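You operate a simulated robot arm through the tools that you are given. There is no shell and no other tool.

You run a simulated two-armed robot. Do the job below in one go: nothing can be reset, and whatever is moved stays where it is left.

## Task
Hold the thermometer on the top of the sack bench steady with one hand and press the thermometer button to switch it on with the other.

It is judged by the outcome, as a careful person would: the job done as asked, and still so three seconds after it is handed in. It fails if anything else is knocked over, pushed out of place, dropped, spilled or broken.

## Robot
Two 6-joint arms with three-finger grippers on one trunk, on a base that moves. Base frame: it is fixed to the floor where the robot stands at the start and does not move with it; the origin is under the middle of the robot, x ahead of it, y to its left, z up. Lengths are in m, angles in rad, forces in N, time in s.
The left shoulder is at the start at [0.04, 0.147, 1.37], the right one opposite. With the tool pointing down near the work surface each hand reaches from about 0.32 to 0.52 m from the robot's upright axis, wherever it stands, measured 20 degrees to its own side. Places, roughly: thermometer [1.75, 0.75, 0.75]; thermometer button [1.9, 0.8, 0.8]. Payload 2.69 kg a hand.
Tool frame (each hand has its own): the origin (TCP) lies between the finger pads and is the grasp point; the fingertips stand 0.029 m ahead of it; z points along the fingers, y is the line along which they close. The gripper opens to 0.12 m; its body begins 0.078 m behind the TCP.
Orientation is that of the tool frame in the base frame, as a unit quaternion [x, y, z, w]. With the fingers straight down and closing along the base's y, the tool's x points along the base's -x, its y along +y and its z along -z.

## Interface
- The arms move only by the tool servo_tool. It takes "left_deltas", "right_deltas" or both (then of equal length, played together; a hand with none holds still); each is a list of rows, each an object (a shift or turn left out is 0, a gripper value left out holds the last) with "delta_pos": the shift along the tool's x, y, z in units of 150 mm (1.0 is 150 mm), a list of three; "rotation": the turn, a rotation vector about the tool's x, y, z in units of 120 degrees (1.0 is 120 degrees), a list of three. In form: [{"delta_pos": [tx, ty, tz], "rotation": [ax, ay, az]}, ...]. A call has 1 to 20 rows; each row is the pose to reach, as a shift and turn from the pose commanded when the call began, along the tool's axes at that moment. "left_grip" and "right_grip" are, for a hand that has rows, the finger opening in mm, from 0 to 120, set as the call begins (left out, the last holds). A call with a number of a shift or a turn outside -1 to 1 is refused whole. Rows are played at 5 a second. More than 0.05 m and 0.15 rad between two rows, or a gripper value outside its range, and nothing of the call is played. Where a pose cannot be reached the arm comes as near as it can. A force on the tool above 40 N (or 10 N above the force at the start of the call, whichever is more), or a blocked arm, ends the call early, and 0.2 s more pass. Each finger travels about 0.0961 m/s and halts on what it meets, pressing with about 29 N; the grip force reading is that of the motor and also rises with nothing between the fingers. The clock runs only during rows and for 0.2 s after the last one: add rows that repeat a pose to give the fingers time. The reply holds the time, the measured pose of the TCP, the force on the tool along the base axes, the opening and the grip force, in the units named above and with some noise, with the torque about the TCP (base axes, N m) and any sound that the robot's microphone picked up, and new pictures: "pictures" is both (left out), scene, wrist or none (wrist: the cameras of the hands that moved).
- Cameras (640 x 400 px; columns grow to the right, rows downward): "scene" is now at [0.0962, -0.0015, 1.5803]; the picture's right is [0.14, -0.99, 0.00], its down [-0.74, -0.10, -0.67] and it looks along [0.66, 0.09, -0.74] (base axes); focal length 288 px, centre (320, 200). "left" rides on the left gripper at [0.063, 0, -0.104] in its tool frame; the picture's right is [0.00, 1.00, 0.00], its down [-0.83, 0.00, -0.56] and it looks along [-0.56, 0.00, 0.83] (tool axes); focal length 275 px, centre (320, 200). "right" rides on the right gripper at [0.063, 0, -0.104] in its tool frame; the picture's right is [0.00, 1.00, 0.00], its down [-0.83, 0.00, -0.56] and it looks along [-0.56, 0.00, 0.83] (tool axes); focal length 275 px, centre (320, 200). There is no depth. A picture from a camera that has moved, and an enlarged one, comes with that camera's place and axes in the base frame and with its lens. The place of the scene camera against the robot may be out by one fixed shift of up to 0.025 m in any direction.
- lift_body(by): moves the trunk up (or, below 0, down) by that many m; the arms and the scene camera ride with it, the base frame stays. It gives what a move gives, with no picture.
- steer(legs): drives the robot by 1 to 6 legs, each [ahead, turn to the left] in m and rad, along the robot's own axes; the way and the turn of a leg run together, so that a leg with both is an arc; at most 1.5 m and 3.142 rad a leg. The arms and the cameras ride along, it lands a little off, and it stops where it bumps. It gives what a move gives, and a new picture of the scene camera.
- head_to(pan, tilt): turns the head with the scene camera to pan (to the left, within 1.501 rad either way) and tilt (down, from -0.506 to 1.204), counted from straight ahead of the robot. It gives what a move gives, and a new picture of the scene camera.
- enlarge(camera, box): a new picture of the part [left, top, right, bottom] of that camera's present view, enlarged. It takes no simulated time.
- sign_off(): hands the job in; it is judged then, once.

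Places have to be worked out from the pictures, the camera data and where the tool is seen. Open the grippers and draw the arms clear of the work before you hand the job in, unless the task says otherwise.

The tools are called after ">>>" as name(argument=value, ...) on one line, values as JSON. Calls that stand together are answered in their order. servo_tool: Moves the arms, as the interface text tells. Its arguments: {"type":"object","properties":{"left_deltas":{"type":"array","items":{"type":"object","properties":{"delta_pos":{"type":"array","items":{"type":"number"}},"rotation":{"type":"array","items":{"type":"number"}}}}},"left_grip":{"type":"number"},"right_deltas":{"type":"array","items":{"type":"object","properties":{"delta_pos":{"type":"array","items":{"type":"number"}},"rotation":{"type":"array","items":{"type":"number"}}}}},"right_grip":{"type":"number"},"pictures":{"type":"string","enum":["both","scene","wrist","none"]}},"required":[]} The other tools are called the same way: lift_body (by) moves the trunk up or down; steer (legs) drives the base; head_to (pan, tilt) turns the head that bears the scene camera; enlarge (camera, box) takes an enlarged picture of a part of a camera's view; sign_off () hands the job in.

At the start:

```text
t: 0.0
left_position: [0.4976, 0.2066, 1.0393]
left_tcp_rot: [0.0, 1.0, 0.001, 0.0]
left_contact_force: [-0.3, 0.6, 0.0]
left_ft_torque: [0.0, -0.02, 0.03]
left_finger_gap: 0.1199
left_grip_force: 0.0
right_position: [0.4377, -0.1586, 0.9855]
right_tcp_rot: [0.0, 1.0, 0.0, 0.001]
right_contact_force: [0.4, 0.0, 0.4]
right_ft_torque: [-0.01, -0.02, -0.01]
right_finger_gap: 0.12
right_grip_force: 0.1
trunk travel left (down, up): [-0.497, 0.0]
robot x, y, heading: [0.003, 0.0009, -0.004]
head pan, tilt (commanded): [0.136, 0.836]
```

scene: 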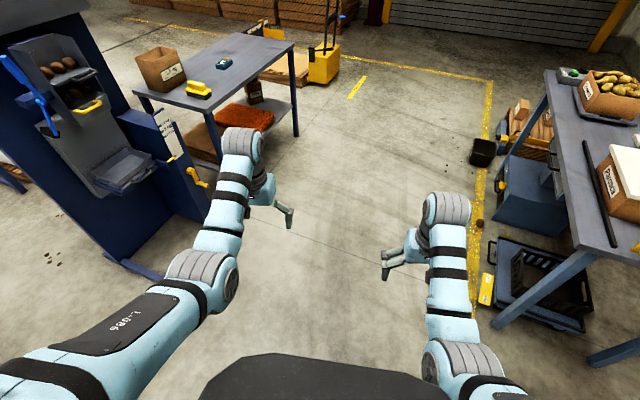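
right: 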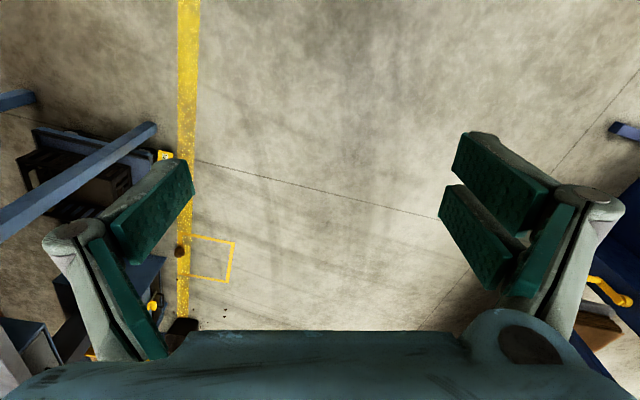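
left: 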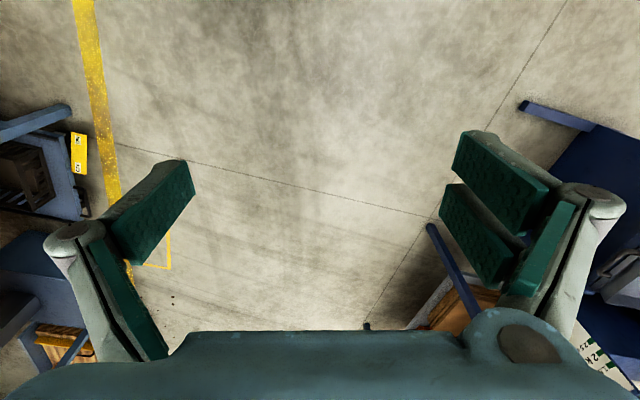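

The scene shows a bench ahead-left with a box, a yellow item and a small teal item on it. I enlarge that part of the view to identify the thermometer.

>>> enlarge(camera="scene", box=[120, 20, 310, 140])

>>> enlarge(camera="scene", box=[180, 45, 244, 105])

```text
3.33 times, centred on (215, 80) of scene
camera zoom: at [0.0962, -0.0015, 1.5803], right [0.14, -0.99, 0.0], down [-0.74, -0.1, -0.67], along [0.66, 0.09, -0.74], focal length 960 px, centre (670, 600)
```

zoom: 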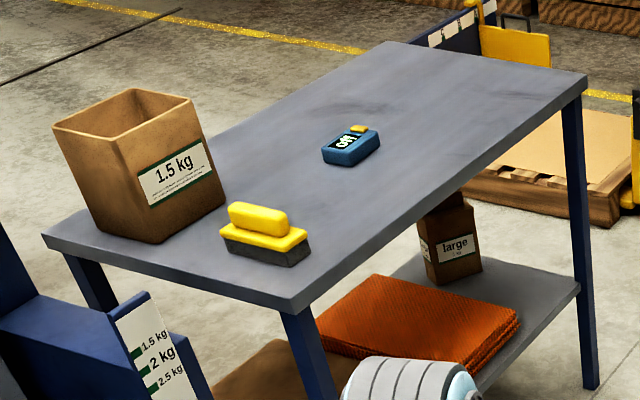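

```text
6.67 times, centred on (212, 75) of scene
camera zoom: at [0.0962, -0.0015, 1.5803], right [0.14, -0.99, 0.0], down [-0.74, -0.1, -0.67], along [0.66, 0.09, -0.74], focal length 1920 px, centre (1040, 1033)
```

zoom: 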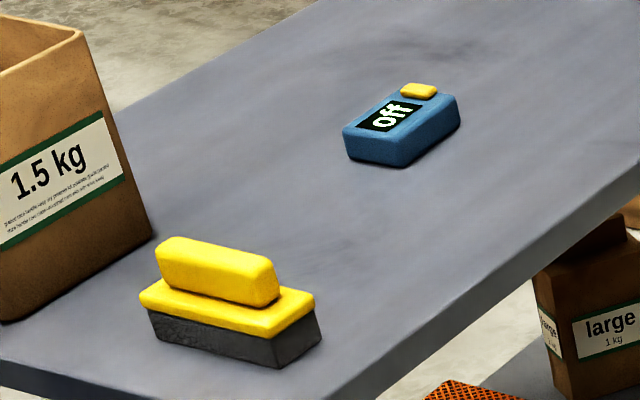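

The thermometer is the teal block showing "off", with a yellow button at its far end. I put it near (1.91, 0.88), about 0.24 m in from the bench's near long edge, with the bench axis heading about -0.27 rad. I first raise and tuck both hands so nothing is swept when driving.

>>> servo_tool(left_deltas=[{"delta_pos": [0.17, 0, -0.2]}, {"delta_pos": [0.33, 0, -0.4]}, {"delta_pos": [0.5, 0, -0.6]}, {"delta_pos": [0.67, 0, -0.8]}], right_deltas=[{"delta_pos": [0.1, 0, -0.25]}, {"delta_pos": [0.2, 0, -0.5]}, {"delta_pos": [0.25, 0, -0.75]}, {"delta_pos": [0.33, 0, -1.0]}], pictures="none")

```text
t: 1.0
left_position: [0.5227, 0.2067, 1.0781]
left_tcp_rot: [-0.001, 1.0, -0.001, -0.001]
left_contact_force: [0.2, 0.6, 0.6]
left_ft_torque: [-0.03, -0.04, -0.02]
left_finger_gap: 0.12
left_grip_force: 0.0
left hand out of reach, approached as far as the arm can: row 1, 2, 3, 4
right_position: [0.4561, -0.1321, 1.0104]
right_tcp_rot: [0.0, 1.0, 0.0, 0.0]
right_contact_force: [0.9, 0.3, 0.7]
right_ft_torque: [-0.01, 0.01, -0.02]
right_finger_gap: 0.12
right_grip_force: 0.1
right hand out of reach, approached as far as the arm can: row 1, 2, 3, 4
trunk travel left (down, up): [-0.497, 0.0]
robot x, y, heading: [0.0031, 0.0017, -0.002]
head pan, tilt (commanded): [0.136, 0.836]
```

The arms cannot tuck further with the tools pointing down, but both fingertips are now about 1.0 m up, which clears the bench. I drive to a spot short of the bench, around (1.7, 0.2), and turn to face it.

>>> steer(legs=[[0, 0.12], [1.0, 0], [0.7, 0], [0, 1.19]])

```text
t: 13.2
left_position: [1.6242, 0.7569, 1.0779]
left_tcp_rot: [-0.609, 0.793, 0.0, 0.0]
left_contact_force: [-0.1, 0.6, -0.5]
left_ft_torque: [-0.03, 0.01, -0.04]
left_finger_gap: 0.1202
left_grip_force: 0.1
right_position: [1.9332, 0.6072, 1.0095]
right_tcp_rot: [-0.61, 0.793, 0.0, 0.0]
right_contact_force: [-0.3, 0.7, 0.9]
right_ft_torque: [0.02, 0.0, -0.01]
right_finger_gap: 0.1199
right_grip_force: 0.0
trunk travel left (down, up): [-0.497, 0.0]
robot x, y, heading: [1.6883, 0.2003, 1.309]
head pan, tilt (commanded): [0.136, 0.836]
camera scene: at [1.7022, 0.285, 1.5803], right [0.99, -0.12, 0.0], down [-0.09, -0.74, -0.67], along [0.08, 0.66, -0.74], focal length 288 px, centre (320, 200)
```

scene: 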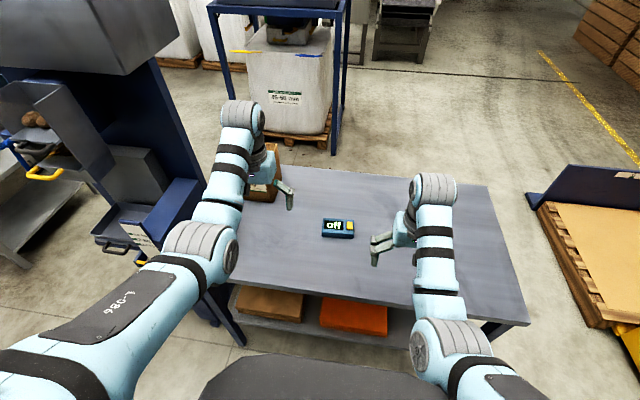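

I am at (1.688, 0.200) facing the bench squarely. The thermometer is right ahead, with the display at left and the yellow button at right. I enlarge it to measure it.

>>> enlarge(camera="scene", box=[306, 206, 370, 246])

>>> enlarge(camera="scene", box=[200, 130, 440, 280])

```text
10.00 times, centred on (338, 226) of scene
camera zoom: at [1.7022, 0.285, 1.5803], right [0.99, -0.12, 0.0], down [-0.09, -0.74, -0.67], along [0.08, 0.66, -0.74], focal length 2879 px, centre (140, -60)
```

zoom: 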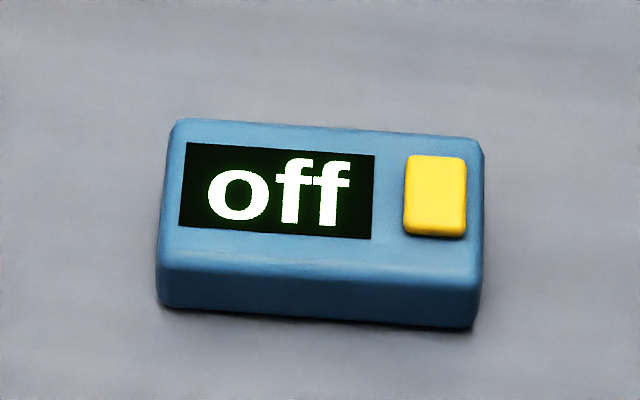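

```text
2.67 times, centred on (320, 205) of scene
camera zoom: at [1.7022, 0.285, 1.5803], right [0.99, -0.12, 0.0], down [-0.09, -0.74, -0.67], along [0.08, 0.66, -0.74], focal length 768 px, centre (320, 187)
```

zoom: 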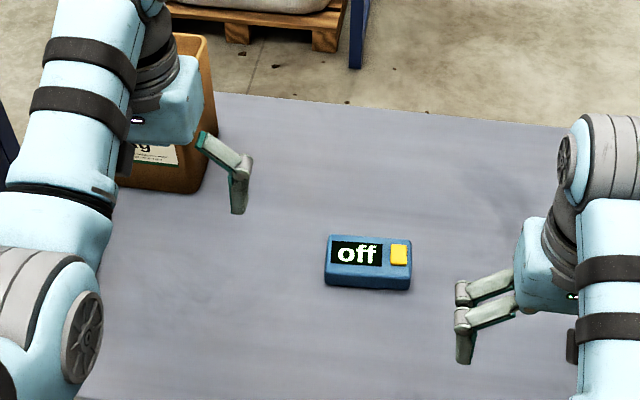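

The thermometer is centred near (1.833, 0.837), 0.65 m ahead of my axis. Its top is near z 0.83 and the button centre is near (1.867, 0.829). I tilt the head down to check my base's clearance to the bench before moving closer.

>>> head_to(pan=0.0, tilt=1.2)

>>> enlarge(camera="left", box=[0, 0, 640, 400])

>>> enlarge(camera="right", box=[0, 0, 640, 400])

```text
t: 14.0
left_position: [1.6237, 0.7576, 1.0769]
left_tcp_rot: [-0.61, 0.792, -0.001, 0.001]
left_contact_force: [-0.6, -0.4, -0.2]
left_ft_torque: [0.01, -0.03, 0.01]
left_finger_gap: 0.12
left_grip_force: 0.1
right_position: [1.9331, 0.6061, 1.0097]
right_tcp_rot: [-0.609, 0.793, 0.0, 0.0]
right_contact_force: [-1.1, -0.2, 0.6]
right_ft_torque: [0.01, -0.03, 0.02]
right_finger_gap: 0.1199
right_grip_force: 0.1
trunk travel left (down, up): [-0.497, 0.0]
robot x, y, heading: [1.6881, 0.1956, 1.31]
head pan, tilt (commanded): [0.0, 1.201]
camera scene: at [1.7062, 0.2609, 1.5556], right [0.97, -0.26, 0.0], down [-0.24, -0.9, -0.36], along [0.09, 0.35, -0.93], focal length 288 px, centre (320, 200)
```

scene: 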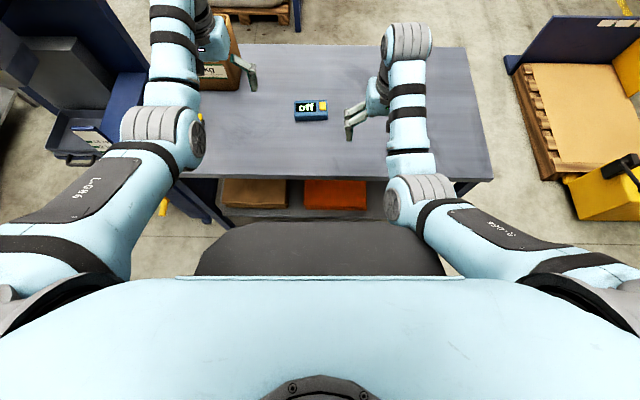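

```text
1.00 times, centred on (320, 200) of left (not enlarged: the box is as wide or as high as the picture)
camera zoom: at [1.6074, 0.6972, 1.1828], right [-0.97, 0.26, 0.0], down [0.22, 0.8, 0.56], along [0.15, 0.54, -0.83], focal length 275 px, centre (320, 200)
```

zoom: 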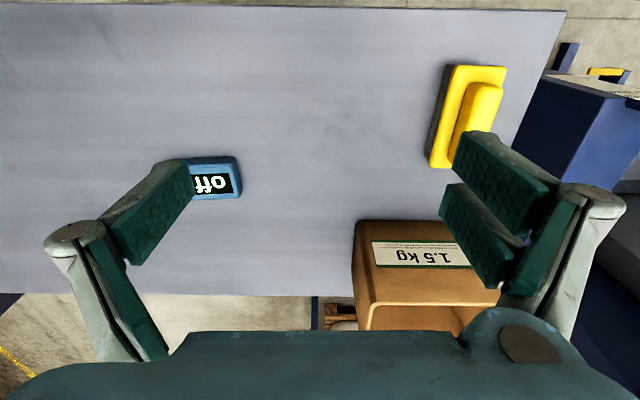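

```text
1.00 times, centred on (320, 200) of right (not enlarged: the box is as wide or as high as the picture)
camera zoom: at [1.9185, 0.545, 1.1141], right [-0.97, 0.25, 0.0], down [0.21, 0.8, 0.56], along [0.14, 0.54, -0.83], focal length 275 px, centre (320, 200)
```

zoom: 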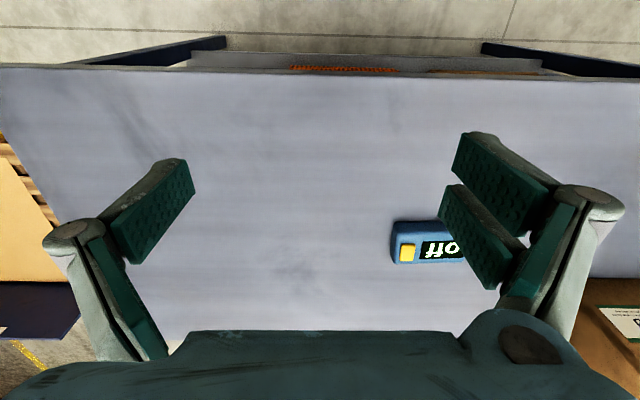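

The bench edge is about 0.43 m ahead of my axis, and my trunk hides the base in this view. I pan the head to the side to see how far the base sticks out before I edge forward.

>>> head_to(pan=-1.4, tilt=1.2)

>>> head_to(pan=1.0, tilt=1.2)

```text
t: 15.6
left_position: [1.6239, 0.7571, 1.0782]
left_tcp_rot: [-0.61, 0.793, -0.001, 0.001]
left_contact_force: [0.3, -0.6, 0.6]
left_ft_torque: [0.0, 0.03, 0.01]
left_finger_gap: 0.1198
left_grip_force: 0.1
right_position: [1.9335, 0.6057, 1.0095]
right_tcp_rot: [-0.61, 0.792, -0.001, -0.001]
right_contact_force: [1.1, -0.9, -0.1]
right_ft_torque: [0.02, -0.03, -0.01]
right_finger_gap: 0.1196
right_grip_force: 0.0
trunk travel left (down, up): [-0.497, 0.0]
robot x, y, heading: [1.6901, 0.198, 1.311]
head pan, tilt (commanded): [-1.4, 1.201]
camera scene: at [1.7476, 0.2019, 1.5556], right [-0.09, -1.0, 0.0], down [-0.93, 0.08, -0.36], along [0.36, -0.03, -0.93], focal length 288 px, centre (320, 200)
```

scene: 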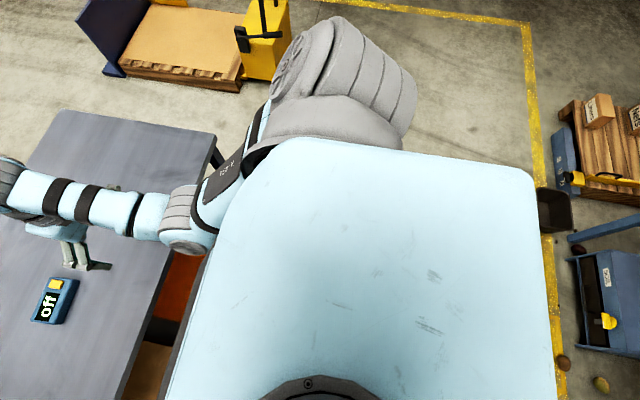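

```text
t: 17.8
left_position: [1.6239, 0.7575, 1.0794]
left_tcp_rot: [-0.609, 0.793, -0.001, 0.001]
left_contact_force: [0.4, 0.5, 0.0]
left_ft_torque: [0.01, 0.0, -0.02]
left_finger_gap: 0.1197
left_grip_force: 0.0
right_position: [1.934, 0.6064, 1.0097]
right_tcp_rot: [-0.61, 0.793, 0.0, 0.0]
right_contact_force: [0.4, -0.6, 0.3]
right_ft_torque: [0.01, 0.02, 0.02]
right_finger_gap: 0.1198
right_grip_force: 0.1
trunk travel left (down, up): [-0.497, 0.0]
robot x, y, heading: [1.6893, 0.2036, 1.314]
head pan, tilt (commanded): [1.0, 1.201]
camera scene: at [1.6542, 0.2481, 1.5556], right [0.74, 0.67, 0.0], down [0.63, -0.69, -0.36], along [-0.24, 0.27, -0.93], focal length 288 px, centre (320, 200)
```

scene: 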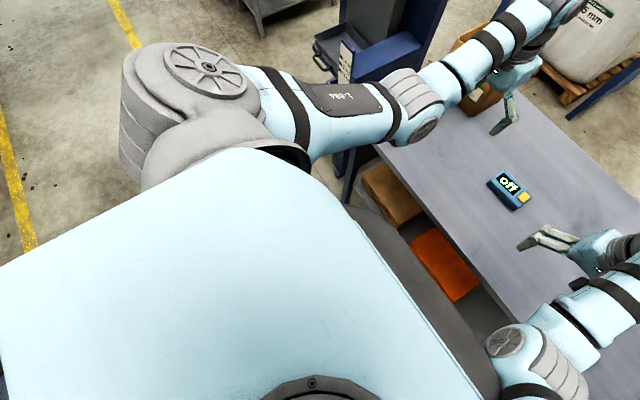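

The base does not show beyond the chest, and the dark trunk piece works out to only about 0.2–0.25 m ahead of my axis. I edge ahead 0.10 m, leaving the bench edge 0.33 m from my axis, and look ahead again.

>>> steer(legs=[[0.1, 0]])

>>> head_to(pan=0.0, tilt=0.95)

```text
t: 18.9
left_position: [1.6453, 0.8392, 1.0832]
left_tcp_rot: [-0.609, 0.793, 0.003, 0.004]
left_contact_force: [0.3, 1.5, -0.5]
left_ft_torque: [-0.13, 0.02, 0.01]
left_finger_gap: 0.12
left_grip_force: 0.1
right_position: [1.9547, 0.6902, 1.0157]
right_tcp_rot: [-0.609, 0.793, 0.004, 0.006]
right_contact_force: [0.4, 0.9, -0.7]
right_ft_torque: [-0.07, -0.05, -0.02]
right_finger_gap: 0.12
right_grip_force: 0.0
trunk travel left (down, up): [-0.497, 0.0]
robot x, y, heading: [1.7166, 0.2953, 1.313]
head pan, tilt (commanded): [1.0, 1.201]
camera scene: at [1.6758, 0.3305, 1.5559], right [0.74, 0.67, 0.01], down [0.63, -0.69, -0.37], along [-0.24, 0.28, -0.93], focal length 288 px, centre (320, 200)
```

scene: 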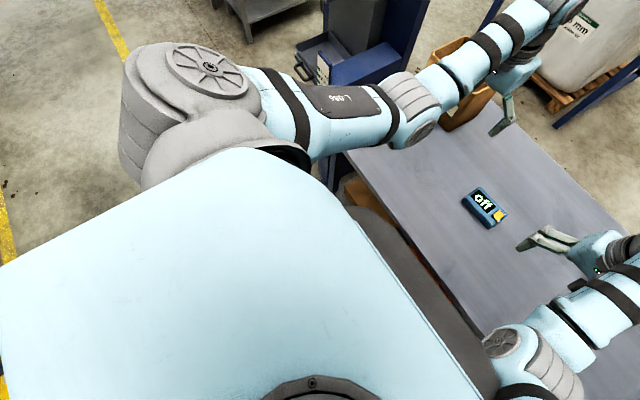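

```text
t: 20.2
left_position: [1.6491, 0.8479, 1.0797]
left_tcp_rot: [-0.609, 0.793, -0.001, 0.0]
left_contact_force: [-0.2, -0.7, -0.1]
left_ft_torque: [0.04, -0.05, -0.01]
left_finger_gap: 0.1199
left_grip_force: 0.0
right_position: [1.9562, 0.699, 1.0118]
right_tcp_rot: [-0.61, 0.793, 0.001, 0.002]
right_contact_force: [-0.8, -0.6, -0.3]
right_ft_torque: [0.0, -0.02, -0.01]
right_finger_gap: 0.1199
right_grip_force: 0.0
trunk travel left (down, up): [-0.497, 0.0]
robot x, y, heading: [1.7118, 0.2924, 1.313]
head pan, tilt (commanded): [0.0, 0.949]
camera scene: at [1.736, 0.3732, 1.5717], right [0.97, -0.26, 0.0], down [-0.21, -0.79, -0.58], along [0.15, 0.56, -0.81], focal length 288 px, centre (320, 200)
```

scene: 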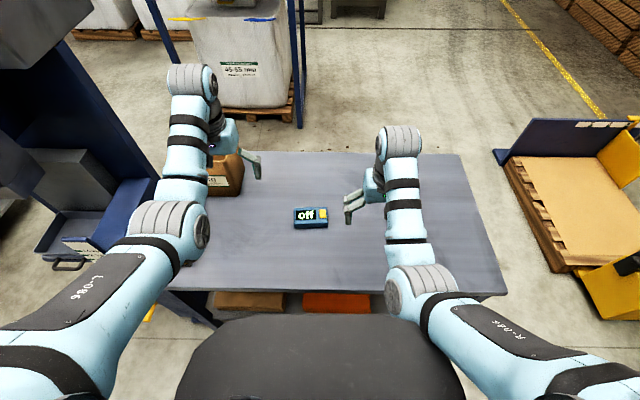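

I landed about 0.095 m further ahead without a bump, and the thermometer is now about 0.555 m ahead and 0.03 m left. I lower the trunk 0.10 m to bring it within comfortable reach; both hands stay above the bench and clear of the box.

>>> lift_body(by=-0.1)

```text
t: 21.5
left_position: [1.6488, 0.8466, 0.9806]
left_tcp_rot: [-0.61, 0.792, 0.0, 0.001]
left_contact_force: [-0.4, -0.4, 0.7]
left_ft_torque: [-0.05, 0.02, 0.03]
left_finger_gap: 0.12
left_grip_force: 0.0
right_position: [1.9578, 0.6974, 0.9117]
right_tcp_rot: [-0.609, 0.793, 0.002, 0.003]
right_contact_force: [-0.4, 0.5, 0.5]
right_ft_torque: [-0.02, 0.02, 0.02]
right_finger_gap: 0.1198
right_grip_force: 0.0
trunk travel left (down, up): [-0.397, 0.1]
robot x, y, heading: [1.7164, 0.2948, 1.315]
head pan, tilt (commanded): [0.0, 0.949]
```

I test a small downward step with both hands, to see whether the earlier out-of-reach command left an offset in the commanded pose.

>>> servo_tool(left_deltas=[{"delta_pos": [0, -0.1, 0.1]}, {"delta_pos": [0, -0.2, 0.2]}], right_deltas=[{"delta_pos": [0, 0, 0]}, {"delta_pos": [0, 0, 0]}], pictures="none")

```text
t: 22.1
left_position: [1.6779, 0.8413, 0.9485]
left_tcp_rot: [-0.61, 0.793, 0.0, 0.0]
left_contact_force: [0.1, -0.3, 0.0]
left_ft_torque: [0.0, -0.03, -0.04]
left_finger_gap: 0.1198
left_grip_force: 0.1
right_position: [1.9582, 0.6988, 0.9118]
right_tcp_rot: [-0.61, 0.793, 0.002, 0.002]
right_contact_force: [-0.1, 0.0, -1.0]
right_ft_torque: [0.0, 0.05, -0.03]
right_finger_gap: 0.1201
right_grip_force: 0.0
trunk travel left (down, up): [-0.397, 0.1]
robot x, y, heading: [1.7111, 0.2932, 1.314]
head pan, tilt (commanded): [0.0, 0.949]
```

The commanded pose follows the measured one, so steps are exact. Now I turn the left hand 90° about its own axis so the fingers will close across the thermometer's width, shifting it slightly to the right well above the bench.

>>> servo_tool(left_deltas=[{"delta_pos": [0, -0.03, 0], "rotation": [0, 0, 0.068]}, {"delta_pos": [0, -0.06, 0], "rotation": [0, 0, 0.136]}, {"delta_pos": [0, -0.09, 0], "rotation": [0, 0, 0.204]}, {"delta_pos": [0, -0.12, 0], "rotation": [0, 0, 0.272]}, {"delta_pos": [0, -0.15, 0], "rotation": [0, 0, 0.34]}, {"delta_pos": [0, -0.18, 0], "rotation": [0, 0, 0.408]}, {"delta_pos": [0, -0.21, 0], "rotation": [0, 0, 0.476]}, {"delta_pos": [0, -0.24, 0], "rotation": [0, 0, 0.544]}, {"delta_pos": [0, -0.27, 0], "rotation": [0, 0, 0.612]}, {"delta_pos": [0, -0.3, 0], "rotation": [0, 0, 0.68]}, {"delta_pos": [0, -0.3, 0], "rotation": [0, 0, 0.73]}])

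```text
t: 24.5
left_position: [1.7201, 0.828, 0.9512]
left_tcp_rot: [0.11, 0.994, 0.0, 0.0]
left_contact_force: [0.4, -0.4, 0.6]
left_ft_torque: [0.04, -0.01, 0.02]
left_finger_gap: 0.1199
left_grip_force: 0.0
right_position: [1.9577, 0.6982, 0.9129]
right_tcp_rot: [-0.609, 0.793, 0.002, 0.003]
right_contact_force: [0.0, -0.9, -0.1]
right_ft_torque: [0.03, -0.04, -0.01]
right_finger_gap: 0.1202
right_grip_force: 0.0
trunk travel left (down, up): [-0.397, 0.1]
robot x, y, heading: [1.7152, 0.2942, 1.306]
head pan, tilt (commanded): [0.0, 0.949]
camera scene: at [1.736, 0.3721, 1.4722], right [0.97, -0.26, 0.0], down [-0.21, -0.79, -0.58], along [0.15, 0.56, -0.81], focal length 288 px, centre (320, 200)
camera left: at [1.6596, 0.8435, 1.0549], right [0.22, 0.97, 0.0], down [0.81, -0.19, 0.56], along [0.54, -0.12, -0.83], focal length 275 px, centre (320, 200)
```

scene: 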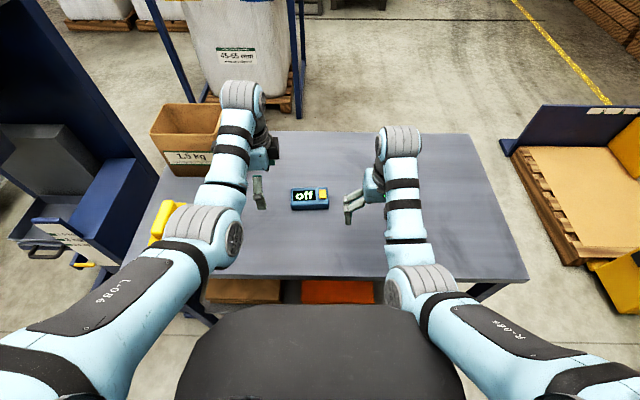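
left: 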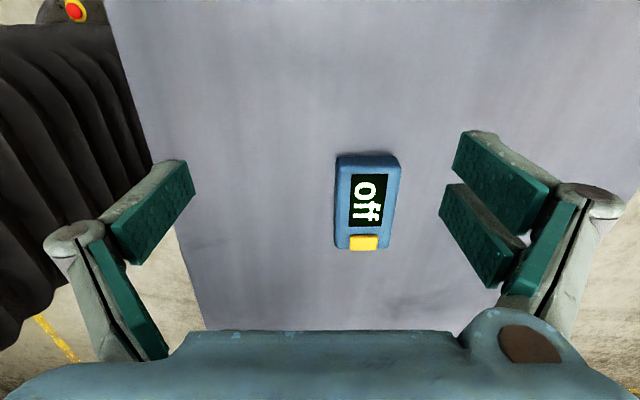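

The left wrist camera now has the whole thermometer in view, lined up between the open fingers. I enlarge it for an accurate position fix.

>>> enlarge(camera="left", box=[290, 140, 450, 260])

>>> enlarge(camera="right", box=[320, 160, 560, 310])

```text
3.33 times, centred on (370, 200) of left
camera zoom: at [1.6596, 0.8435, 1.0549], right [0.22, 0.97, 0.0], down [0.81, -0.19, 0.56], along [0.54, -0.12, -0.83], focal length 918 px, centre (153, 200)
```

zoom: 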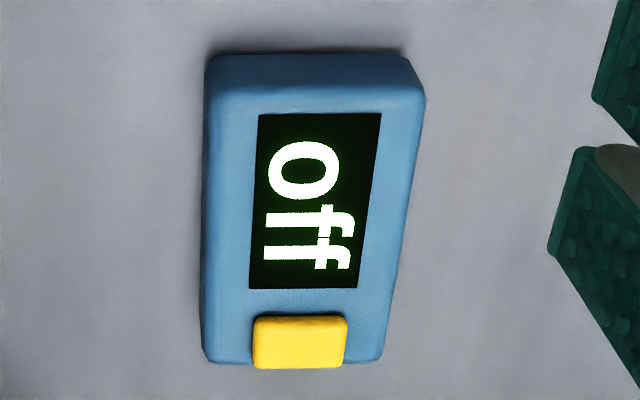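

```text
2.67 times, centred on (440, 235) of right
camera zoom: at [1.9426, 0.6359, 1.0161], right [-0.97, 0.25, 0.0], down [0.21, 0.8, 0.56], along [0.14, 0.54, -0.83], focal length 734 px, centre (0, 107)
```

zoom: 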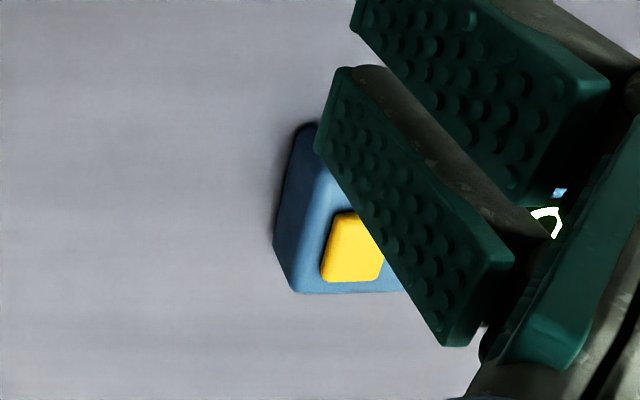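

Triangulating with both wrist cameras puts the button top at about (1.872, 0.845, 0.833). The thermometer centre is about (1.835, 0.852), its top about 0.826, and the bench about 0.80, with the long axis at about -0.20 rad. I check the shape of the grippers from the scene camera before bringing them close together.

>>> enlarge(camera="scene", box=[210, 70, 450, 220])

```text
2.67 times, centred on (330, 145) of scene
camera zoom: at [1.736, 0.3721, 1.4722], right [0.97, -0.26, 0.0], down [-0.21, -0.79, -0.58], along [0.15, 0.56, -0.81], focal length 768 px, centre (293, 347)
```

zoom: 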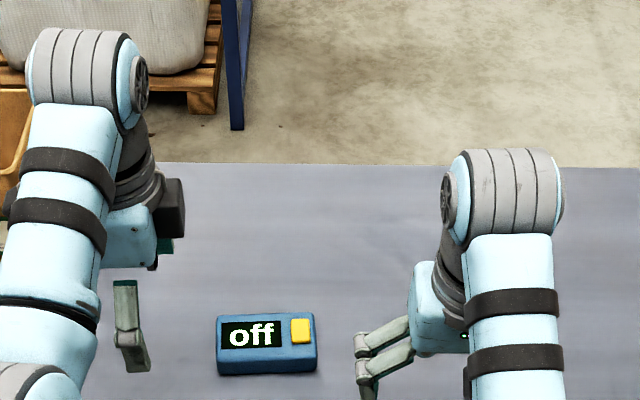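

The geometry allows the left hand to lean a little to the left and the right hand to lean right without meeting. I move the left hand over the grip point near (1.811, 0.857), at the display end, staying about 9 cm above it and tilting about 20°.

>>> servo_tool(left_deltas=[{"delta_pos": [-0.136, 0.08, 0], "rotation": [0, -0.042, -0.003]}, {"delta_pos": [-0.273, 0.16, 0], "rotation": [0, -0.083, -0.006]}, {"delta_pos": [-0.41, 0.24, 0], "rotation": [0, -0.125, -0.009]}, {"delta_pos": [-0.546, 0.32, 0], "rotation": [0, -0.1667, -0.011]}, {"delta_pos": [-0.546, 0.32, 0], "rotation": [0, -0.1667, -0.011]}])

```text
t: 25.7
left_position: [1.8043, 0.8494, 0.9506]
left_tcp_rot: [0.096, 0.98, -0.019, 0.175]
left_contact_force: [-0.2, -0.6, 0.2]
left_ft_torque: [0.01, -0.04, -0.04]
left_finger_gap: 0.12
left_grip_force: 0.0
left hand out of reach, approached as far as the arm can: row 4, 5
right_position: [1.9571, 0.6974, 0.9107]
right_tcp_rot: [-0.609, 0.793, 0.002, 0.002]
right_contact_force: [0.2, -0.2, -0.2]
right_ft_torque: [0.0, -0.04, -0.01]
right_finger_gap: 0.12
right_grip_force: 0.0
trunk travel left (down, up): [-0.397, 0.1]
robot x, y, heading: [1.7137, 0.2945, 1.314]
head pan, tilt (commanded): [0.0, 0.949]
camera scene: at [1.7358, 0.372, 1.4722], right [0.97, -0.26, 0.0], down [-0.21, -0.79, -0.58], along [0.15, 0.56, -0.81], focal length 288 px, centre (320, 200)
camera left: at [1.7108, 0.8687, 1.0282], right [0.2, 0.98, 0.0], down [0.58, -0.11, 0.81], along [0.79, -0.16, -0.59], focal length 275 px, centre (320, 200)
```

scene: 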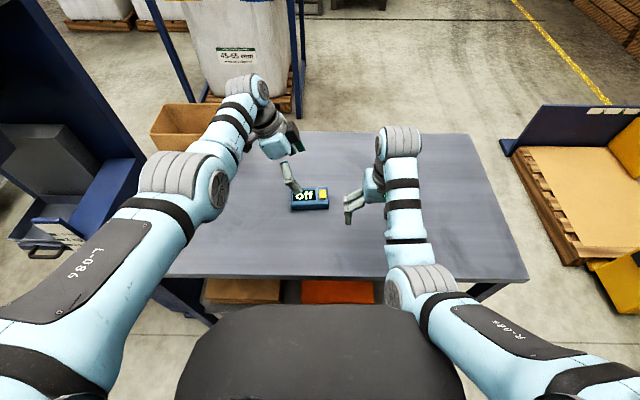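
left: 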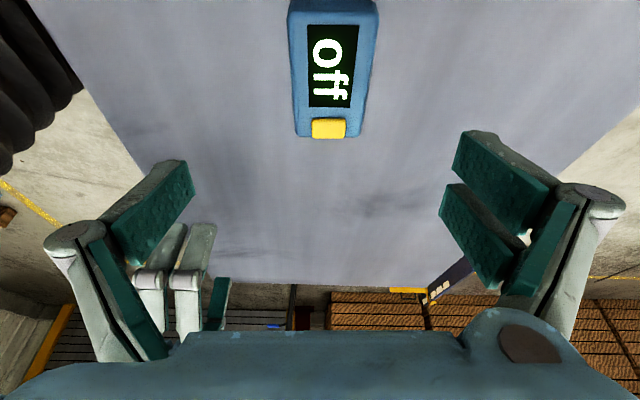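

The left hand stops about 1 cm short of its target because of outer reach, so I will lower the trunk further rather than risk bumping the bench with the base. First I stage the right hand clear of the bench: closed fingers, raised a little and tilted so it leans right.

>>> servo_tool(right_deltas=[{"delta_pos": [-0.08, -0.01, -0.05], "rotation": [-0.06, 0, 0]}, {"delta_pos": [-0.17, -0.02, -0.1], "rotation": [-0.12, 0, 0]}, {"delta_pos": [-0.26, -0.03, -0.15], "rotation": [-0.18, 0, 0]}, {"delta_pos": [-0.35, -0.05, -0.2], "rotation": [-0.24, 0, 0]}, {"delta_pos": [-0.433, -0.06, -0.26], "rotation": [-0.29, 0, 0]}, {"delta_pos": [-0.433, -0.06, -0.26], "rotation": [-0.29, 0, 0]}], right_grip=0)

```text
t: 27.1
left_position: [1.8039, 0.8485, 0.9519]
left_tcp_rot: [0.095, 0.98, -0.018, 0.173]
left_contact_force: [-0.1, -0.5, 0.7]
left_ft_torque: [0.02, 0.01, 0.0]
left_finger_gap: 0.1199
left_grip_force: 0.1
right_position: [1.9837, 0.7571, 0.9522]
right_tcp_rot: [-0.582, 0.756, 0.239, -0.18]
right_contact_force: [-0.3, 0.5, -0.3]
right_ft_torque: [-0.02, -0.01, 0.0]
right_finger_gap: 0.0
right_grip_force: 28.4
trunk travel left (down, up): [-0.397, 0.1]
robot x, y, heading: [1.7158, 0.2976, 1.308]
head pan, tilt (commanded): [0.0, 0.949]
camera scene: at [1.7357, 0.372, 1.4722], right [0.97, -0.26, 0.0], down [-0.21, -0.79, -0.58], along [0.15, 0.56, -0.81], focal length 288 px, centre (320, 200)
camera right: at [2.0255, 0.6812, 1.0367], right [-0.79, 0.2, 0.57], down [0.52, 0.72, 0.46], along [-0.32, 0.66, -0.68], focal length 275 px, centre (320, 200)
```

scene: 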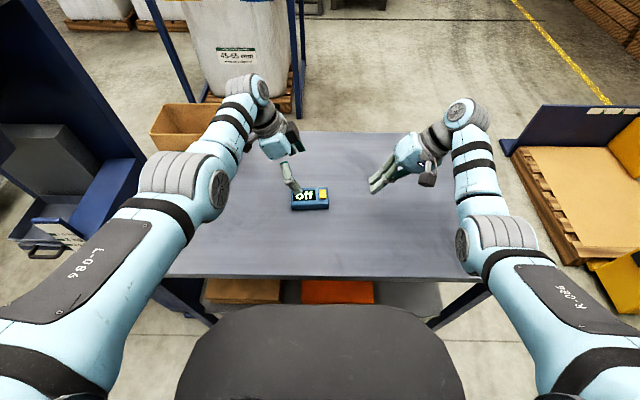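
right: 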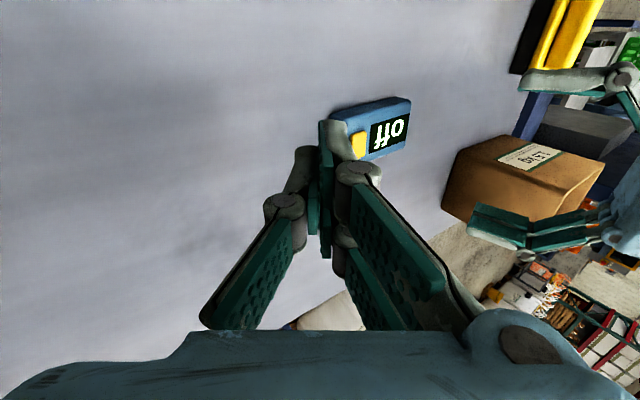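

The right hand is staged with its closed fingers pointing at the button, about 9 cm above it. I lower the trunk another 0.06 m; the lowest fingertips stay about 2 cm above the button height and the left fingers straddle the block.

>>> lift_body(by=-0.06)

```text
t: 28.1
left_position: [1.8038, 0.8495, 0.8909]
left_tcp_rot: [0.096, 0.98, -0.019, 0.173]
left_contact_force: [0.1, 0.0, -0.1]
left_ft_torque: [0.04, 0.01, -0.01]
left_finger_gap: 0.1201
left_grip_force: 0.0
right_position: [1.9832, 0.7579, 0.8911]
right_tcp_rot: [-0.582, 0.756, 0.239, -0.181]
right_contact_force: [-0.8, 0.1, 0.5]
right_ft_torque: [-0.01, -0.04, -0.02]
right_finger_gap: 0.0001
right_grip_force: 28.7
trunk travel left (down, up): [-0.337, 0.16]
robot x, y, heading: [1.7146, 0.2943, 1.309]
head pan, tilt (commanded): [0.0, 0.949]
```

Both hands rode down as expected. I raise both by about 4 cm relative to the trunk, and bring the left hand over the grip point (1.8105, 0.857) where it should have more reach.

>>> servo_tool(left_deltas=[{"delta_pos": [-0.06, 0.028, -0.117]}, {"delta_pos": [-0.122, 0.056, -0.233]}, {"delta_pos": [-0.122, 0.056, -0.233]}], right_deltas=[{"delta_pos": [0, 0.076, -0.11]}, {"delta_pos": [0, 0.1525, -0.219]}, {"delta_pos": [0, 0.1525, -0.219]}], pictures="none")

```text
t: 28.9
left_position: [1.8094, 0.8565, 0.93]
left_tcp_rot: [0.096, 0.98, -0.019, 0.173]
left_contact_force: [0.0, -0.4, -0.2]
left_ft_torque: [0.01, 0.02, 0.03]
left_finger_gap: 0.12
left_grip_force: 0.0
right_position: [1.9824, 0.7585, 0.9307]
right_tcp_rot: [-0.582, 0.756, 0.239, -0.181]
right_contact_force: [0.2, -1.0, 0.1]
right_ft_torque: [-0.02, 0.01, -0.03]
right_finger_gap: 0.0
right_grip_force: 28.3
trunk travel left (down, up): [-0.337, 0.16]
robot x, y, heading: [1.7128, 0.2959, 1.31]
head pan, tilt (commanded): [0.0, 0.949]
```

The left hand reached the target. I look through the cameras to check centring over the thermometer and the elbows' clearance before lowering.

>>> enlarge(camera="left", box=[0, 0, 640, 400])

>>> enlarge(camera="scene", box=[0, 0, 640, 400])

>>> enlarge(camera="scene", box=[220, 70, 460, 220])

```text
1.00 times, centred on (320, 200) of left (not enlarged: the box is as wide or as high as the picture)
camera zoom: at [1.7175, 0.8758, 1.0066], right [0.2, 0.98, 0.0], down [0.58, -0.12, 0.81], along [0.79, -0.16, -0.59], focal length 275 px, centre (320, 200)
```

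zoom: 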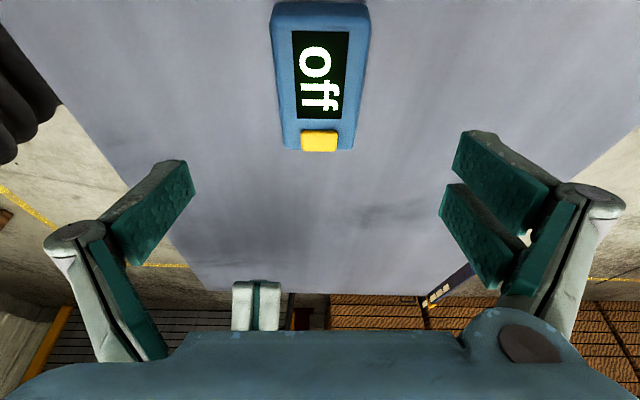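

```text
1.00 times, centred on (320, 200) of scene (not enlarged: the box is as wide or as high as the picture)
camera zoom: at [1.736, 0.3723, 1.4117], right [0.97, -0.26, 0.0], down [-0.21, -0.79, -0.58], along [0.15, 0.56, -0.81], focal length 288 px, centre (320, 200)
```

zoom: 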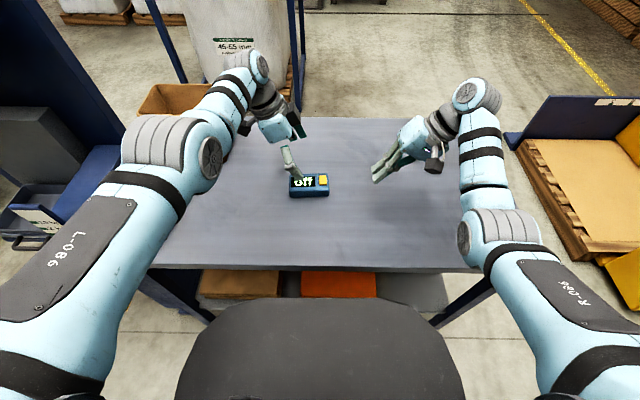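

```text
2.67 times, centred on (340, 145) of scene
camera zoom: at [1.736, 0.3723, 1.4117], right [0.97, -0.26, 0.0], down [-0.21, -0.79, -0.58], along [0.15, 0.56, -0.81], focal length 768 px, centre (267, 347)
```

zoom: 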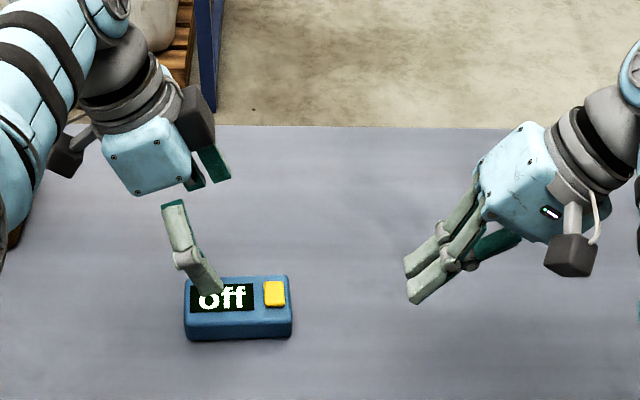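

The thermometer is centred between the left fingers, and the arms clear the box and brush. I lower the trunk 0.08 m, which brings the open left fingers straight down around the block with their tips about 1 cm above the bench.

>>> lift_body(by=-0.08)

>>> enlarge(camera="scene", box=[220, 70, 460, 220])

>>> enlarge(camera="left", box=[0, 0, 640, 400])

>>> enlarge(camera="right", box=[0, 0, 640, 400])

```text
t: 30.1
left_position: [1.8099, 0.8567, 0.8506]
left_tcp_rot: [0.095, 0.98, -0.018, 0.174]
left_contact_force: [1.2, 0.2, 0.6]
left_ft_torque: [0.01, 0.03, 0.02]
left_finger_gap: 0.1198
left_grip_force: 0.0
right_position: [1.9815, 0.7581, 0.8522]
right_tcp_rot: [-0.582, 0.756, 0.239, -0.181]
right_contact_force: [-0.1, -0.5, -0.5]
right_ft_torque: [-0.01, 0.02, -0.01]
right_finger_gap: 0.0
right_grip_force: 28.6
trunk travel left (down, up): [-0.257, 0.24]
robot x, y, heading: [1.7145, 0.2914, 1.311]
head pan, tilt (commanded): [0.0, 0.949]
```

```text
2.67 times, centred on (340, 145) of scene
camera zoom: at [1.736, 0.372, 1.3325], right [0.97, -0.26, 0.0], down [-0.21, -0.79, -0.58], along [0.15, 0.56, -0.81], focal length 768 px, centre (267, 347)
```

zoom: 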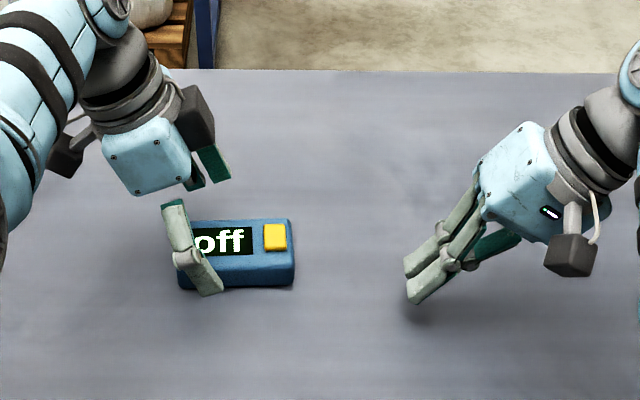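

```text
1.00 times, centred on (320, 200) of left (not enlarged: the box is as wide or as high as the picture)
camera zoom: at [1.7174, 0.8757, 0.9275], right [0.2, 0.98, 0.0], down [0.58, -0.12, 0.81], along [0.79, -0.16, -0.59], focal length 275 px, centre (320, 200)
```

zoom: 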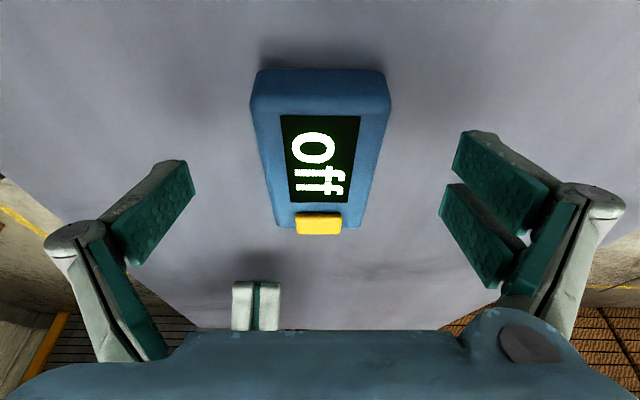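

```text
1.00 times, centred on (320, 200) of right (not enlarged: the box is as wide or as high as the picture)
camera zoom: at [2.0254, 0.6806, 0.937], right [-0.79, 0.2, 0.57], down [0.52, 0.72, 0.46], along [-0.32, 0.66, -0.68], focal length 275 px, centre (320, 200)
```

zoom: 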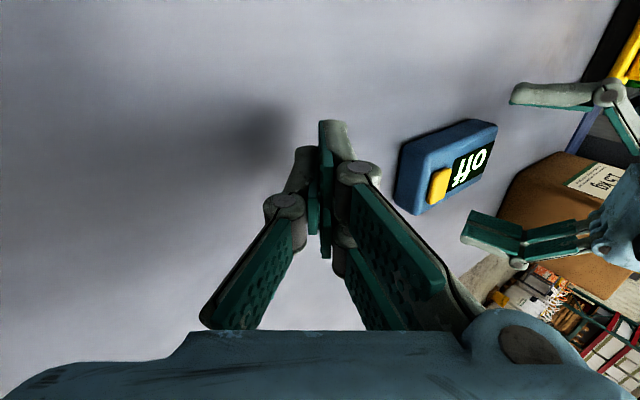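

The left fingers straddle the block, but with a 20° tilt the single finger only laps its rounded top edge. I reduce the tilt to about 10°, shift 8 mm further to the display end, and lift the right hand back up meanwhile.

>>> servo_tool(left_deltas=[{"delta_pos": [0.025, 0, -0.009], "rotation": [0, 0.042, 0]}, {"delta_pos": [0.05, 0, -0.018], "rotation": [0, 0.0833, 0]}, {"delta_pos": [0.05, 0, -0.018], "rotation": [0, 0.0833, 0]}], right_deltas=[{"delta_pos": [0, 0.1, -0.14]}, {"delta_pos": [0, 0.2, -0.28]}, {"delta_pos": [0, 0.2, -0.28]}], pictures="wrist")

```text
t: 30.9
left_position: [1.7969, 0.8536, 0.8521]
left_tcp_rot: [0.097, 0.991, -0.011, 0.087]
left_contact_force: [-0.2, 0.0, 0.0]
left_ft_torque: [-0.02, -0.01, 0.0]
left_finger_gap: 0.1197
left_grip_force: 0.0
left hand out of reach, approached as far as the arm can: row 2, 3
right_position: [1.9819, 0.7606, 0.9011]
right_tcp_rot: [-0.582, 0.756, 0.239, -0.181]
right_contact_force: [0.3, 0.1, 0.2]
right_ft_torque: [-0.01, -0.02, -0.01]
right_finger_gap: 0.0001
right_grip_force: 28.6
right hand out of reach, approached as far as the arm can: row 2, 3
trunk travel left (down, up): [-0.257, 0.24]
robot x, y, heading: [1.7159, 0.2934, 1.316]
head pan, tilt (commanded): [0.0, 0.949]
camera right: at [2.0258, 0.6841, 0.9871], right [-0.79, 0.2, 0.57], down [0.52, 0.72, 0.46], along [-0.32, 0.66, -0.68], focal length 275 px, centre (320, 200)
camera left: at [1.7188, 0.8691, 0.9437], right [0.2, 0.98, 0.0], down [0.71, -0.14, 0.69], along [0.68, -0.14, -0.72], focal length 275 px, centre (320, 200)
```

right: 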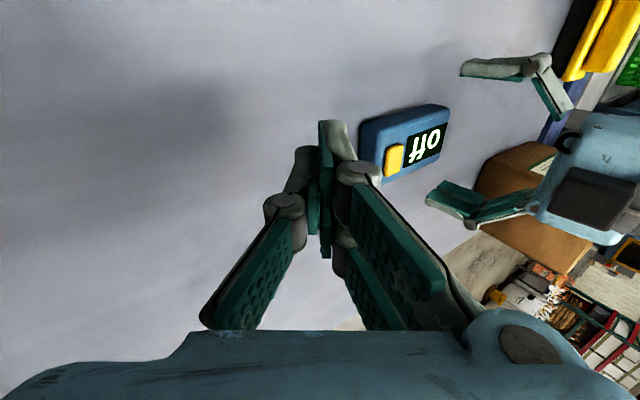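
left: 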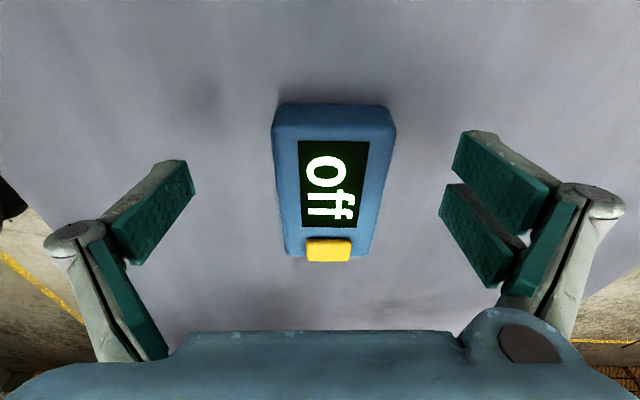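

The left hand fell about 5 mm short again, leaving it slightly off-centre. I raise it 4 cm and re-centre it at the display end, then the trunk can carry it straight down with more reach.

>>> servo_tool(left_deltas=[{"delta_pos": [-0.03, 0.019, -0.13]}, {"delta_pos": [-0.065, 0.0375, -0.259]}, {"delta_pos": [-0.065, 0.0375, -0.259]}], pictures="none")

```text
t: 31.7
left_position: [1.7998, 0.8569, 0.8901]
left_tcp_rot: [0.096, 0.991, -0.01, 0.087]
left_contact_force: [0.2, 0.5, -0.4]
left_ft_torque: [-0.01, 0.02, 0.02]
left_finger_gap: 0.12
left_grip_force: 0.1
right_position: [1.9827, 0.7602, 0.9019]
right_tcp_rot: [-0.582, 0.756, 0.239, -0.18]
right_contact_force: [-0.2, -0.2, 0.0]
right_ft_torque: [-0.02, 0.01, 0.0]
right_finger_gap: 0.0001
right_grip_force: 28.6
trunk travel left (down, up): [-0.257, 0.24]
robot x, y, heading: [1.7172, 0.2919, 1.315]
head pan, tilt (commanded): [0.0, 0.949]
```

It is now centred within about 2 mm by calculation. I check the view before carrying it down.

>>> enlarge(camera="left", box=[240, 60, 480, 210])

```text
2.67 times, centred on (360, 135) of left
camera zoom: at [1.722, 0.8725, 0.9837], right [0.2, 0.98, 0.0], down [0.71, -0.14, 0.69], along [0.68, -0.14, -0.72], focal length 734 px, centre (213, 373)
```

zoom: 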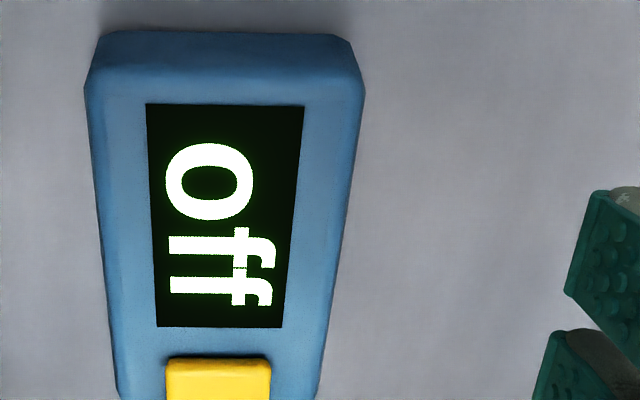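

The block sits within 2 mm of the finger centreline and is parallel to it. I lower the trunk 0.045 m so the fingers go down around it.

>>> lift_body(by=-0.045)

>>> enlarge(camera="left", box=[0, 0, 640, 400])

>>> enlarge(camera="scene", box=[220, 50, 460, 200])

```text
t: 32.5
left_position: [1.7994, 0.854, 0.8466]
left_tcp_rot: [0.096, 0.992, -0.009, 0.086]
left_contact_force: [-0.6, 0.2, 0.3]
left_ft_torque: [0.04, -0.03, -0.02]
left_finger_gap: 0.1202
left_grip_force: 0.1
right_position: [1.9836, 0.7619, 0.8571]
right_tcp_rot: [-0.582, 0.756, 0.239, -0.181]
right_contact_force: [-0.1, 0.7, -0.7]
right_ft_torque: [0.02, -0.02, 0.0]
right_finger_gap: 0.0
right_grip_force: 28.8
trunk travel left (down, up): [-0.212, 0.285]
robot x, y, heading: [1.7151, 0.2952, 1.31]
head pan, tilt (commanded): [0.0, 0.949]
```

```text
1.00 times, centred on (320, 200) of left (not enlarged: the box is as wide or as high as the picture)
camera zoom: at [1.7219, 0.8722, 0.9391], right [0.2, 0.98, 0.0], down [0.71, -0.14, 0.69], along [0.68, -0.14, -0.72], focal length 275 px, centre (320, 200)
```

zoom: 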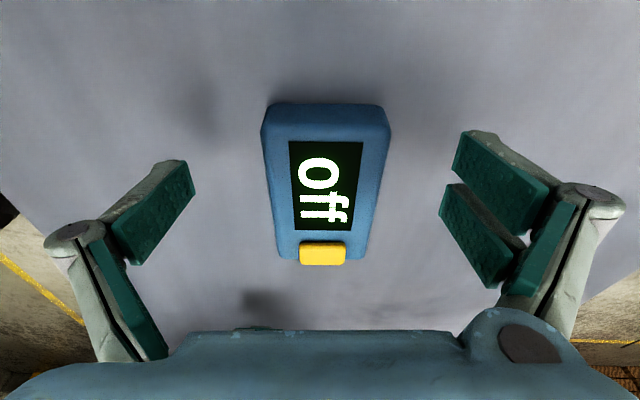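

```text
2.67 times, centred on (340, 125) of scene
camera zoom: at [1.736, 0.3717, 1.2879], right [0.97, -0.26, 0.0], down [-0.21, -0.79, -0.58], along [0.15, 0.56, -0.81], focal length 768 px, centre (267, 400)
```

zoom: 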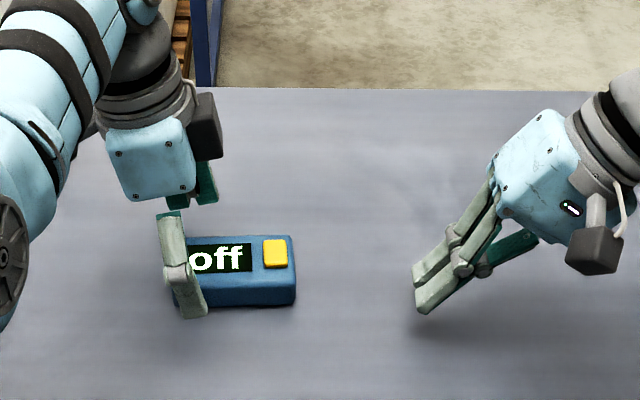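

The fingers are down on both sides of the block, about 3 mm off-centre. I shift the left hand 3 mm forward and lower it 7 mm for a full pad overlap, watching the force.

>>> servo_tool(left_deltas=[{"delta_pos": [0.004, 0.02, 0.023]}, {"delta_pos": [0.008, 0.02, 0.046]}, {"delta_pos": [0.008, 0.02, 0.046]}], pictures="wrist")

```text
t: 33.3
left_position: [1.7987, 0.8564, 0.8396]
left_tcp_rot: [0.096, 0.991, -0.01, 0.087]
left_contact_force: [0.3, 0.3, 0.5]
left_ft_torque: [0.0, -0.03, -0.02]
left_finger_gap: 0.12
left_grip_force: 0.0
left hand out of reach, approached as far as the arm can: row 1, 2, 3
right_position: [1.9826, 0.7611, 0.8562]
right_tcp_rot: [-0.583, 0.755, 0.239, -0.18]
right_contact_force: [-0.2, 0.0, 0.5]
right_ft_torque: [0.02, 0.0, 0.02]
right_finger_gap: 0.0001
right_grip_force: 28.3
trunk travel left (down, up): [-0.212, 0.285]
robot x, y, heading: [1.716, 0.2943, 1.315]
head pan, tilt (commanded): [0.0, 0.949]
camera left: at [1.7203, 0.8729, 0.9318], right [0.2, 0.98, 0.0], down [0.71, -0.14, 0.69], along [0.68, -0.14, -0.72], focal length 275 px, centre (320, 200)
```

left: 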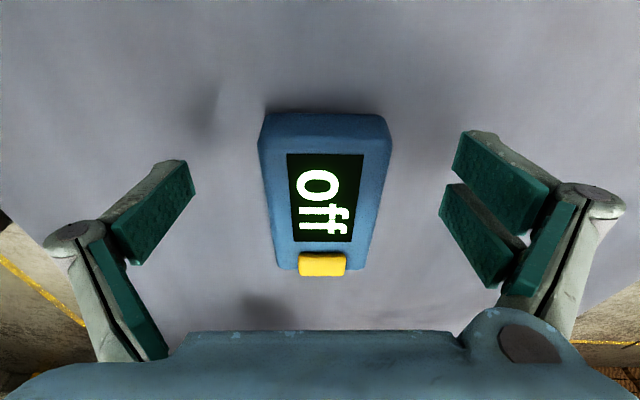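

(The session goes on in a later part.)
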